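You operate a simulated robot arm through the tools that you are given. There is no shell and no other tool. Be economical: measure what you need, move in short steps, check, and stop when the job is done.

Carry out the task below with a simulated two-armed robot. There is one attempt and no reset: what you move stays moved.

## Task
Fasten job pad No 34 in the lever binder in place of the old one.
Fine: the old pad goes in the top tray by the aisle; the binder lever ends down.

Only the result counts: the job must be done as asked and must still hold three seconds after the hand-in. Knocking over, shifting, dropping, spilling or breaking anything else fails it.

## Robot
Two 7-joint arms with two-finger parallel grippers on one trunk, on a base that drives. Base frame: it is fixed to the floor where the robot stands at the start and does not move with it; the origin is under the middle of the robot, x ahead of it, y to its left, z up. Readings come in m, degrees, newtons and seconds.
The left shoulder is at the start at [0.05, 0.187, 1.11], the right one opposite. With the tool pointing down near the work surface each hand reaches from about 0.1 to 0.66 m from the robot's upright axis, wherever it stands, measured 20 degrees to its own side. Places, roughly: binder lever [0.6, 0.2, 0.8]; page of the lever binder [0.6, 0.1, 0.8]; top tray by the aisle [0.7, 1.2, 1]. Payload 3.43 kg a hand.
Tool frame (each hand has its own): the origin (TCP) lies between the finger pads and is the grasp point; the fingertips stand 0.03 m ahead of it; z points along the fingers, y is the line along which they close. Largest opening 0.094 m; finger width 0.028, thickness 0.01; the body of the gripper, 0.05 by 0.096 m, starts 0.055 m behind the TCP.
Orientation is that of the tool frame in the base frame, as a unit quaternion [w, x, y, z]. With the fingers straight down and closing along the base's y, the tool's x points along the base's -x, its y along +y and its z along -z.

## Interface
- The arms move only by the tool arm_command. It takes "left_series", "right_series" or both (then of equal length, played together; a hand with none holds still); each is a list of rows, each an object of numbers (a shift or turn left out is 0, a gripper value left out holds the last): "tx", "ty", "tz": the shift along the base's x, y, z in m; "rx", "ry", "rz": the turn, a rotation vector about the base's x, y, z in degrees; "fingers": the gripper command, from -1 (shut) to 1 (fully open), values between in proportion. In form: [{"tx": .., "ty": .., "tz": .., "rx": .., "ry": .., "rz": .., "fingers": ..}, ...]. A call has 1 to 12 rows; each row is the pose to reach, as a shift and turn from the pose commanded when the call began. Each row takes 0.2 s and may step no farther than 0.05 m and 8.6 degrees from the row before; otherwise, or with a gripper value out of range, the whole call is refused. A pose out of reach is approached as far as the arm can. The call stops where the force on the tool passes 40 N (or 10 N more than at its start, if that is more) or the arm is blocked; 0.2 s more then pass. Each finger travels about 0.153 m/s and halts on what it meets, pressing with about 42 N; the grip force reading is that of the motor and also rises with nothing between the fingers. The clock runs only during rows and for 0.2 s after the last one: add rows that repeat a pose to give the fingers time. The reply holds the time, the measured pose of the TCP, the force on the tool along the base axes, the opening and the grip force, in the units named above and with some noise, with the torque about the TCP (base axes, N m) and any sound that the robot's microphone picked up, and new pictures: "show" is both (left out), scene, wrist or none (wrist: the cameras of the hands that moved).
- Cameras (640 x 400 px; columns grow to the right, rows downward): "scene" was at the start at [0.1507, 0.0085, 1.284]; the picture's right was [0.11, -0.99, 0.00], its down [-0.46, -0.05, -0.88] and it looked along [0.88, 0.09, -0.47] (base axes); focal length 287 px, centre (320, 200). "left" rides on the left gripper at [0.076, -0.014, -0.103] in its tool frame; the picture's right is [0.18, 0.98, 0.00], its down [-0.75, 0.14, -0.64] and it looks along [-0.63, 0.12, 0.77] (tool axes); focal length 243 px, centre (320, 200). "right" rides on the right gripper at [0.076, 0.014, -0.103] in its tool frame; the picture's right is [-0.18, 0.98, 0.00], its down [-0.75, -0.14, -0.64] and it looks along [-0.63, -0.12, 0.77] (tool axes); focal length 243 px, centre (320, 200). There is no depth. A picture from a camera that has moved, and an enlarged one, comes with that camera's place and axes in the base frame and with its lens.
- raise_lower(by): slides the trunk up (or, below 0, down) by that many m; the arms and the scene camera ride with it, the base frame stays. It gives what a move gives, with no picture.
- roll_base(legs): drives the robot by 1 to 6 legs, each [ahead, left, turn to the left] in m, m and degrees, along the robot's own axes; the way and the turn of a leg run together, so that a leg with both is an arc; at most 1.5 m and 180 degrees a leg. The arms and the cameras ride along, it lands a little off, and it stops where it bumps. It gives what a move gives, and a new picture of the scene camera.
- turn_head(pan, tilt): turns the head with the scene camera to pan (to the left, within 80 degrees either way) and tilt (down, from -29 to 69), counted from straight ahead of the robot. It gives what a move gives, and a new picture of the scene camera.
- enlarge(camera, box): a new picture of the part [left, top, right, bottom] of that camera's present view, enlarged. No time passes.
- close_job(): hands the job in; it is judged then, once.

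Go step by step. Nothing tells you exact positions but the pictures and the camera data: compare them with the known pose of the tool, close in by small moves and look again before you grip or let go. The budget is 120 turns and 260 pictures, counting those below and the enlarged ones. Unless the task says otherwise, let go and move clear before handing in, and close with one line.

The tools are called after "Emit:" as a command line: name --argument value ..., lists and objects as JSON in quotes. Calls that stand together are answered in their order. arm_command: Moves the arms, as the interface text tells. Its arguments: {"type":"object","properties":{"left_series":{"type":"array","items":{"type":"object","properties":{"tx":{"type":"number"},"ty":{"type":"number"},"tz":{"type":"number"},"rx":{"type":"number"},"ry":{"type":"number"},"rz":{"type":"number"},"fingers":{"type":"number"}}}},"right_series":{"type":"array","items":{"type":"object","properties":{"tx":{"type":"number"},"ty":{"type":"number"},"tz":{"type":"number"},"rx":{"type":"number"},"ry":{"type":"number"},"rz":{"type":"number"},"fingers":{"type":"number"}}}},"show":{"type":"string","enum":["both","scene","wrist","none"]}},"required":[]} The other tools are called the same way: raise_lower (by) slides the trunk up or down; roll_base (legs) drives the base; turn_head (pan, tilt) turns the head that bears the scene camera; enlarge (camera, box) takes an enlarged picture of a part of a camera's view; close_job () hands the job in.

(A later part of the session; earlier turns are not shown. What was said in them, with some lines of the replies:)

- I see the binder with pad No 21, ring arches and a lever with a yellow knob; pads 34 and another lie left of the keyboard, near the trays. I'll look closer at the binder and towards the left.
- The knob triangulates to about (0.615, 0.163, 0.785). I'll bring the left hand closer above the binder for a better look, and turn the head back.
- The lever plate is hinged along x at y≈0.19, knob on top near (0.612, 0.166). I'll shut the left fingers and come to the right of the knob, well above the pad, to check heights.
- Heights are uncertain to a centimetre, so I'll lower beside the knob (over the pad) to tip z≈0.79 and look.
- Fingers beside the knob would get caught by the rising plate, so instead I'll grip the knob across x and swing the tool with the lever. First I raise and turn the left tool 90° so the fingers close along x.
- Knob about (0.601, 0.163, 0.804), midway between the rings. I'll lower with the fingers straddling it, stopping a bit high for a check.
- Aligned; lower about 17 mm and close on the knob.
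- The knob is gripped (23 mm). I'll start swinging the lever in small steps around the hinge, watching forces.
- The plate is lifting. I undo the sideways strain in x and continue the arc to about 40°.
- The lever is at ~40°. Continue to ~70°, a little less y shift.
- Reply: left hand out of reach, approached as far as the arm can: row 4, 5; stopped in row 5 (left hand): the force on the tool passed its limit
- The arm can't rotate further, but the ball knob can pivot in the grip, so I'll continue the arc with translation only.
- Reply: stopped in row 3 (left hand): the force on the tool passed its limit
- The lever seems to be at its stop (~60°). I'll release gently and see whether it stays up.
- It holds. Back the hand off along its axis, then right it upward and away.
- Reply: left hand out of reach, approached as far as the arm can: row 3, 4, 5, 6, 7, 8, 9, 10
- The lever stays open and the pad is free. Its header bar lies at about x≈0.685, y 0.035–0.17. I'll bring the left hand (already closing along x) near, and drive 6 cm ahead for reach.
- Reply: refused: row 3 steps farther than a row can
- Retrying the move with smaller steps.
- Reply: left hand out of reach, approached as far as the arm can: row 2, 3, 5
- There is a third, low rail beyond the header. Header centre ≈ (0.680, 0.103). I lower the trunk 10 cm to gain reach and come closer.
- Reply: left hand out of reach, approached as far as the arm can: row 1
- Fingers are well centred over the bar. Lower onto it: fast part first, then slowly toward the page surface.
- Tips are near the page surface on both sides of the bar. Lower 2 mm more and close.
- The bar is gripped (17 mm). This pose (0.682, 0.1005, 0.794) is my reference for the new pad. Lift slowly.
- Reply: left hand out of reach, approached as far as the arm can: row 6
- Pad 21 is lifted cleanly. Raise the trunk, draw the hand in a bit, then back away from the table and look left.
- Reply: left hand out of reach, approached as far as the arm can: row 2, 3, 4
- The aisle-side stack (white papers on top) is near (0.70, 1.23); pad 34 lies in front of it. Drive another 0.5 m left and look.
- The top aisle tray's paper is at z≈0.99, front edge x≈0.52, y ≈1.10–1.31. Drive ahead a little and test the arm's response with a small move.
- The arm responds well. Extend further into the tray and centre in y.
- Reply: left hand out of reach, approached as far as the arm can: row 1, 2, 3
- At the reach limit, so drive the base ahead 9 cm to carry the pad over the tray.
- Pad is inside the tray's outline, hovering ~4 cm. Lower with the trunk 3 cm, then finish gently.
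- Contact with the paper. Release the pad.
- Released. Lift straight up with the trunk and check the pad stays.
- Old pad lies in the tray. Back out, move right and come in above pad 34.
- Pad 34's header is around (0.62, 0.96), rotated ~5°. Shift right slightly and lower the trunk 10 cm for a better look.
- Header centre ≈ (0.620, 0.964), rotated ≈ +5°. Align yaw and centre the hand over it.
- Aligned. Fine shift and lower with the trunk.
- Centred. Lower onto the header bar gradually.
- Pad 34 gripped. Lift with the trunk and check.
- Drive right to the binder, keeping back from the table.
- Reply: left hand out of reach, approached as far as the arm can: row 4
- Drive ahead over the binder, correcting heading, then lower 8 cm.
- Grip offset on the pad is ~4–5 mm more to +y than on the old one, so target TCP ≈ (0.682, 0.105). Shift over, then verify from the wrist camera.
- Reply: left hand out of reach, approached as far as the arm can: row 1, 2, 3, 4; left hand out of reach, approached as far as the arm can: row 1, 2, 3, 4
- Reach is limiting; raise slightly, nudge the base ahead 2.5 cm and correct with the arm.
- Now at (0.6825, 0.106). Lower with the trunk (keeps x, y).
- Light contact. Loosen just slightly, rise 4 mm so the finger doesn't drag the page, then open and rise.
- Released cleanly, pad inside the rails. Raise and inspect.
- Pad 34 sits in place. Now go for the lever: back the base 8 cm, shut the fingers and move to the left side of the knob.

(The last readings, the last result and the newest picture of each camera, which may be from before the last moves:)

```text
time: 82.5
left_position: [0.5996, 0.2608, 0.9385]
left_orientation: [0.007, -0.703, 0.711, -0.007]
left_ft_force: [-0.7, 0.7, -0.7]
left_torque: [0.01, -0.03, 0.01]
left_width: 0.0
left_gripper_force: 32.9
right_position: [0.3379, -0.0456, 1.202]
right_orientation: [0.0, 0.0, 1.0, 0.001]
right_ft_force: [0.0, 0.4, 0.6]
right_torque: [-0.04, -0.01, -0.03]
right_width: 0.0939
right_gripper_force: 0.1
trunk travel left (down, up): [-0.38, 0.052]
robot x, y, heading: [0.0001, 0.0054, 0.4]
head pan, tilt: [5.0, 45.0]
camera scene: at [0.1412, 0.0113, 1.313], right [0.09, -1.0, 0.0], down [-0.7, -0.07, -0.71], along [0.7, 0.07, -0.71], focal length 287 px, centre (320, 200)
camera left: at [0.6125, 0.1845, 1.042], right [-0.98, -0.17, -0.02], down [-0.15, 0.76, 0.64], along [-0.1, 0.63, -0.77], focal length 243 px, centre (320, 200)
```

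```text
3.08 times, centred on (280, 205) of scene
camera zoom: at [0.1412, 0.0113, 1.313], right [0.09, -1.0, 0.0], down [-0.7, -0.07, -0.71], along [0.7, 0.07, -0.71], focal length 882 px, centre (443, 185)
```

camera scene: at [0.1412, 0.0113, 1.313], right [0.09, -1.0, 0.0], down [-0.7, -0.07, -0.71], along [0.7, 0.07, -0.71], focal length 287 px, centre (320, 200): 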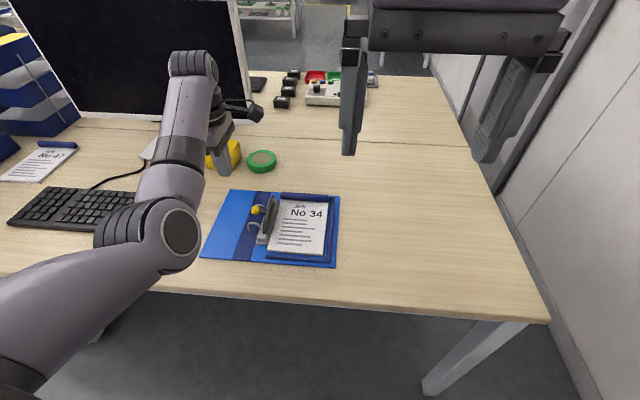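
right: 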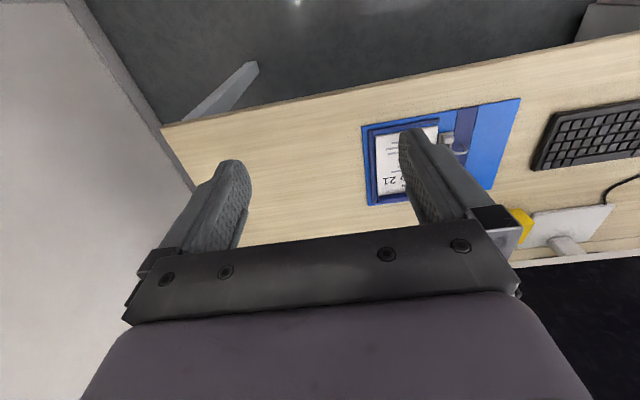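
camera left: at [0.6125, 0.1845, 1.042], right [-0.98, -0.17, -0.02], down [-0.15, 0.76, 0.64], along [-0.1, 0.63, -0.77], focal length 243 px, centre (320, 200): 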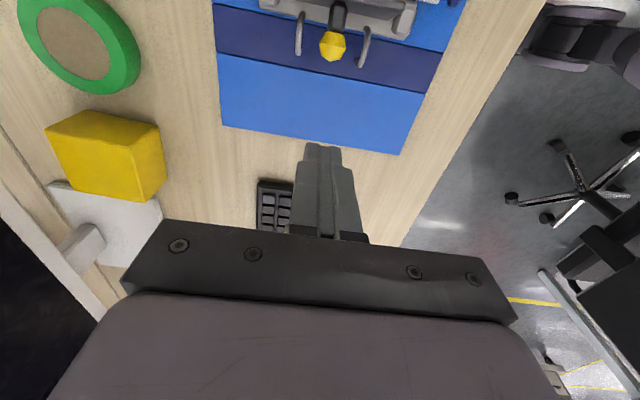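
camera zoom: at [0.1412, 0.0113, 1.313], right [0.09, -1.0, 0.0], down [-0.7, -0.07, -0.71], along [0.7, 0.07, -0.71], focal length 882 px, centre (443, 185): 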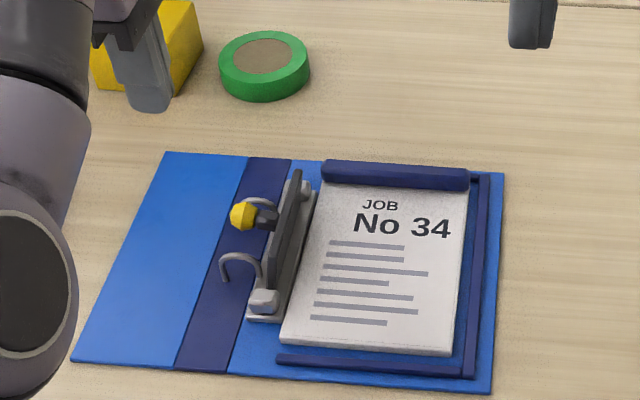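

The lever stands nearly upright with the knob at about (0.60, 0.219, 0.795). Lower the closed fingers on its left side.

Emit:
arm_command --left_series '[{"ty": 0.003, "tz": -0.04}, {"ty": 0.003, "tz": -0.08}, {"ty": 0.003, "tz": -0.11}, {"ty": 0.003, "tz": -0.122}]' --show "none"

Emit:
enlarge --camera "left" --box '[200, 0, 440, 200]'

Emit:
enlarge --camera "scene" --box '[190, 140, 370, 270]'

```text
time: 83.5
left_position: [0.602, 0.2638, 0.8172]
left_orientation: [0.006, -0.703, 0.711, -0.008]
left_ft_force: [0.6, -0.6, 0.0]
left_torque: [-0.01, 0.04, 0.02]
left_width: 0.0001
left_gripper_force: 33.0
right_position: [0.3383, -0.045, 1.2012]
right_orientation: [0.0, -0.001, 1.0, 0.0]
right_ft_force: [0.0, 0.2, 0.5]
right_torque: [0.03, -0.04, -0.01]
right_width: 0.0942
right_gripper_force: 0.1
trunk travel left (down, up): [-0.38, 0.052]
robot x, y, heading: [0.0004, 0.0053, 0.2]
head pan, tilt: [5.0, 45.0]
```

```text
2.00 times, centred on (320, 100) of left
camera zoom: at [0.6142, 0.1884, 0.9203], right [-0.98, -0.17, -0.02], down [-0.15, 0.76, 0.64], along [-0.1, 0.63, -0.77], focal length 485 px, centre (320, 400)
```

zoom: 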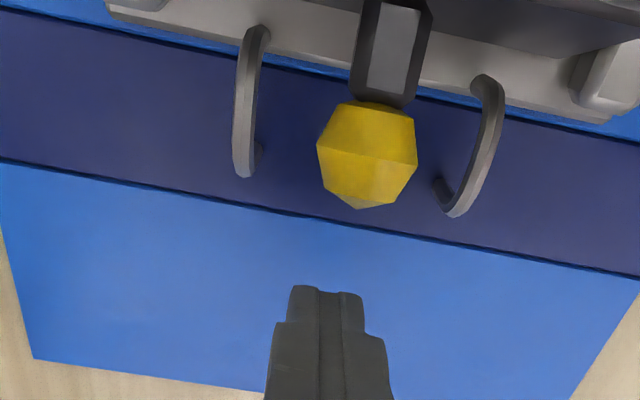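

```text
3.08 times, centred on (280, 205) of scene
camera zoom: at [0.1413, 0.0114, 1.313], right [0.09, -1.0, 0.0], down [-0.7, -0.07, -0.71], along [0.7, 0.07, -0.71], focal length 882 px, centre (443, 185)
```

zoom: 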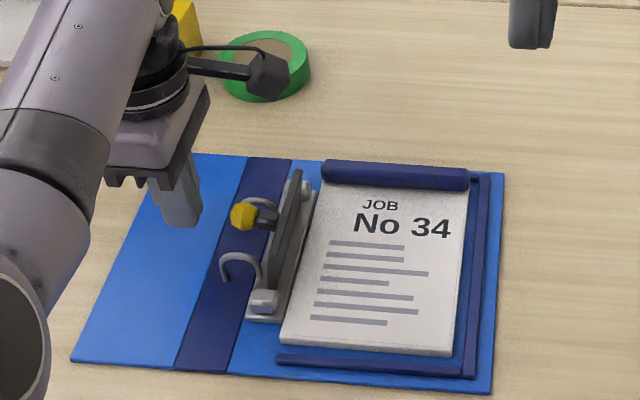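

Aligned in x. Push the knob toward −y.

Emit:
arm_command --left_series '[{"ty": -0.015}, {"ty": -0.025, "tz": 0.001}, {"ty": -0.033, "tz": 0.002}, {"ty": -0.041, "tz": 0.003}, {"ty": -0.049, "tz": 0.004}]' --show "none"

Emit:
enlarge --camera "scene" --box '[190, 140, 370, 270]'

```text
time: 84.7
left_position: [0.6016, 0.2131, 0.8208]
left_orientation: [0.006, -0.704, 0.711, -0.007]
left_ft_force: [-0.4, -0.8, -0.1]
left_torque: [-0.01, 0.02, -0.02]
left_width: 0.0
left_gripper_force: 33.0
right_position: [0.3383, -0.0448, 1.2005]
right_orientation: [0.0, -0.001, 1.0, 0.001]
right_ft_force: [-0.3, 0.8, 0.8]
right_torque: [-0.02, 0.02, 0.01]
right_width: 0.094
right_gripper_force: 0.0
trunk travel left (down, up): [-0.38, 0.052]
robot x, y, heading: [-0.002, 0.0056, 0.3]
head pan, tilt: [5.0, 45.0]
```

```text
3.08 times, centred on (280, 205) of scene
camera zoom: at [0.1411, 0.0113, 1.313], right [0.09, -1.0, 0.0], down [-0.7, -0.07, -0.71], along [0.7, 0.07, -0.71], focal length 882 px, centre (443, 185)
```

zoom: 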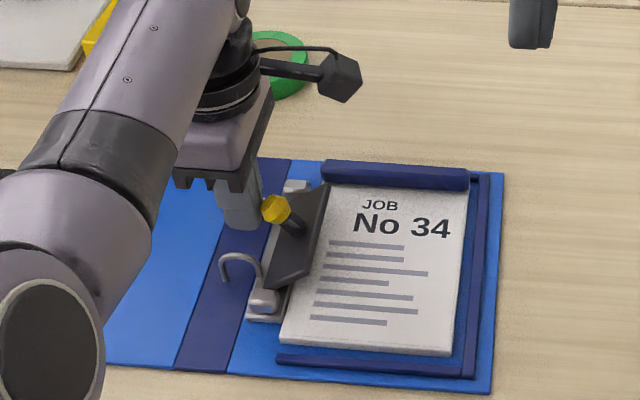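

It swings. Continue.

Emit:
arm_command --left_series '[{"ty": -0.008}, {"ty": -0.015}, {"ty": -0.021}, {"ty": -0.024}]' --show "none"

Emit:
enlarge --camera "scene" --box '[190, 140, 370, 270]'

Emit:
enlarge --camera "left" --box '[200, 0, 440, 200]'

```text
time: 85.7
left_position: [0.6016, 0.1915, 0.8213]
left_orientation: [0.007, -0.704, 0.71, -0.007]
left_ft_force: [0.0, 2.1, -1.5]
left_torque: [0.01, -0.02, 0.0]
left_width: 0.0
left_gripper_force: 33.0
right_position: [0.338, -0.0451, 1.2001]
right_orientation: [0.0, -0.001, 1.0, 0.001]
right_ft_force: [-0.6, 0.0, 0.7]
right_torque: [-0.05, 0.0, -0.02]
right_width: 0.0941
right_gripper_force: 0.0
trunk travel left (down, up): [-0.38, 0.052]
robot x, y, heading: [-0.0012, 0.0056, 0.1]
head pan, tilt: [5.0, 45.0]
```

```text
3.08 times, centred on (280, 205) of scene
camera zoom: at [0.1413, 0.0117, 1.313], right [0.09, -1.0, 0.0], down [-0.7, -0.07, -0.71], along [0.7, 0.07, -0.71], focal length 882 px, centre (443, 185)
```

zoom: 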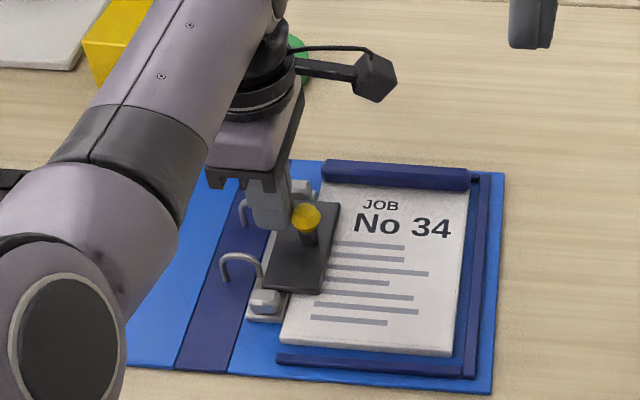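

```text
2.00 times, centred on (320, 100) of left
camera zoom: at [0.6145, 0.1142, 0.9247], right [-0.98, -0.18, -0.02], down [-0.15, 0.75, 0.64], along [-0.1, 0.63, -0.77], focal length 485 px, centre (320, 400)
```

zoom: 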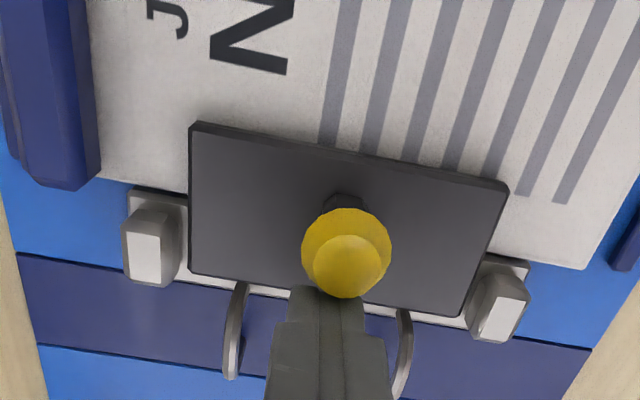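

Almost down. Rise, go above the knob, and press it down.

Emit:
arm_command --left_series '[{"ty": 0.006, "tz": 0.02}, {"ty": 0.003, "tz": 0.055}, {"ty": -0.015, "tz": 0.055}, {"ty": -0.03, "tz": 0.055}, {"ty": -0.03, "tz": 0.042}, {"ty": -0.03, "tz": 0.034}, {"ty": -0.03, "tz": 0.028}, {"ty": -0.03, "tz": 0.023}, {"ty": -0.03, "tz": 0.019}, {"ty": -0.03, "tz": 0.015}, {"ty": -0.03, "tz": 0.011}, {"ty": -0.03, "tz": 0.008}]' --show "none"

Emit:
enlarge --camera "scene" --box '[190, 140, 370, 270]'

Emit:
enlarge --camera "left" --box '[200, 0, 440, 200]'

```text
time: 88.1
left_position: [0.6044, 0.1579, 0.844]
left_orientation: [0.011, -0.704, 0.71, -0.012]
left_ft_force: [-14.0, 0.8, 19.0]
left_torque: [0.1, 0.47, 0.07]
left_width: 0.0
left_gripper_force: 32.6
right_position: [0.3362, -0.0452, 1.2024]
right_orientation: [0.002, -0.001, 1.0, 0.001]
right_ft_force: [-0.2, 0.0, 0.3]
right_torque: [0.0, -0.02, 0.03]
right_width: 0.094
right_gripper_force: 0.0
trunk travel left (down, up): [-0.38, 0.052]
robot x, y, heading: [0.0006, 0.0035, 0.2]
head pan, tilt: [5.0, 45.0]
stopped in row 12 (left hand): the force on the tool passed its limit (the readings are from after the stop); the commanded pose is now the measured one
```

```text
3.08 times, centred on (280, 205) of scene
camera zoom: at [0.1379, 0.0112, 1.3134], right [0.09, -1.0, 0.0], down [-0.7, -0.07, -0.71], along [0.71, 0.07, -0.71], focal length 882 px, centre (443, 185)
```

zoom: 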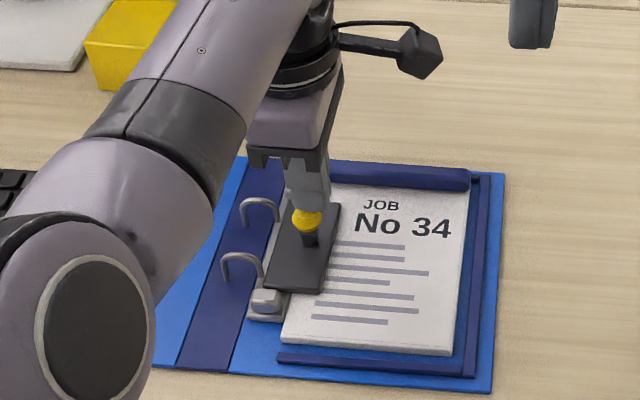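

```text
2.00 times, centred on (320, 100) of left
camera zoom: at [0.6148, 0.0827, 0.9471], right [-0.98, -0.18, -0.03], down [-0.16, 0.75, 0.64], along [-0.09, 0.63, -0.77], focal length 485 px, centre (320, 400)
```

zoom: 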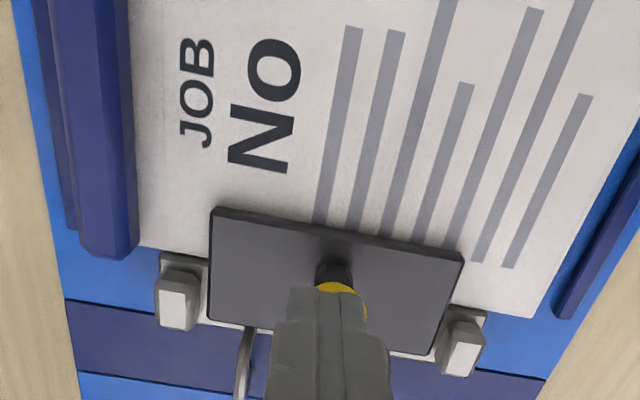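

Pressed to 40 N; the plate looks flat on the pad. Lift straight up and inspect.

Emit:
arm_command --left_series '[{"tz": 0.02}, {"tz": 0.06}, {"tz": 0.1}, {"tz": 0.14, "ty": 0.02}, {"tz": 0.14, "ty": 0.06}, {"tz": 0.14, "ty": 0.1}]' --show "none"

Emit:
enlarge --camera "scene" --box '[190, 150, 350, 270]'

```text
time: 89.5
left_position: [0.6012, 0.2601, 0.981]
left_orientation: [0.01, -0.704, 0.71, -0.01]
left_ft_force: [-0.3, -0.3, -0.2]
left_torque: [-0.03, 0.01, -0.05]
left_width: 0.0002
left_gripper_force: 33.0
right_position: [0.3374, -0.0443, 1.2014]
right_orientation: [0.0, -0.001, 1.0, 0.001]
right_ft_force: [0.2, 0.7, -0.3]
right_torque: [-0.04, 0.01, 0.02]
right_width: 0.0937
right_gripper_force: 0.0
trunk travel left (down, up): [-0.38, 0.052]
robot x, y, heading: [0.0011, 0.0051, 0.5]
head pan, tilt: [5.0, 45.0]
```

```text
3.33 times, centred on (270, 210) of scene
camera zoom: at [0.141, 0.0119, 1.313], right [0.09, -1.0, 0.0], down [-0.7, -0.07, -0.71], along [0.7, 0.07, -0.71], focal length 955 px, centre (487, 167)
```

zoom: 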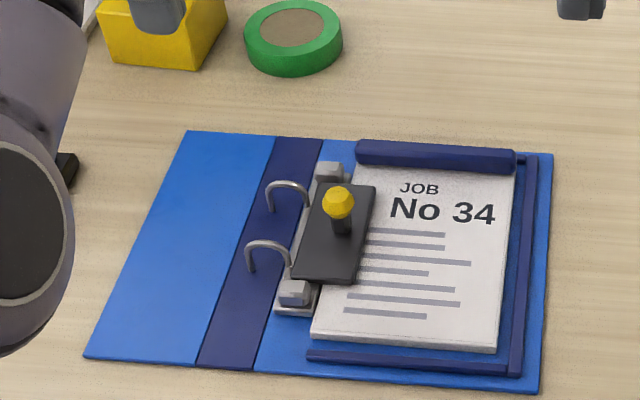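

Pad No 34 lies within the rails with the lever flat over its edge, just as the old pad was, and the hand is clear. Handing in.

Emit:
close_job

```text
The job is handed in.
```

Job pad No 34 is clamped in the binder with the lever down. The old pad, No 21, lies in the top tray by the aisle. I handed the job in; the tool did not report a verdict.
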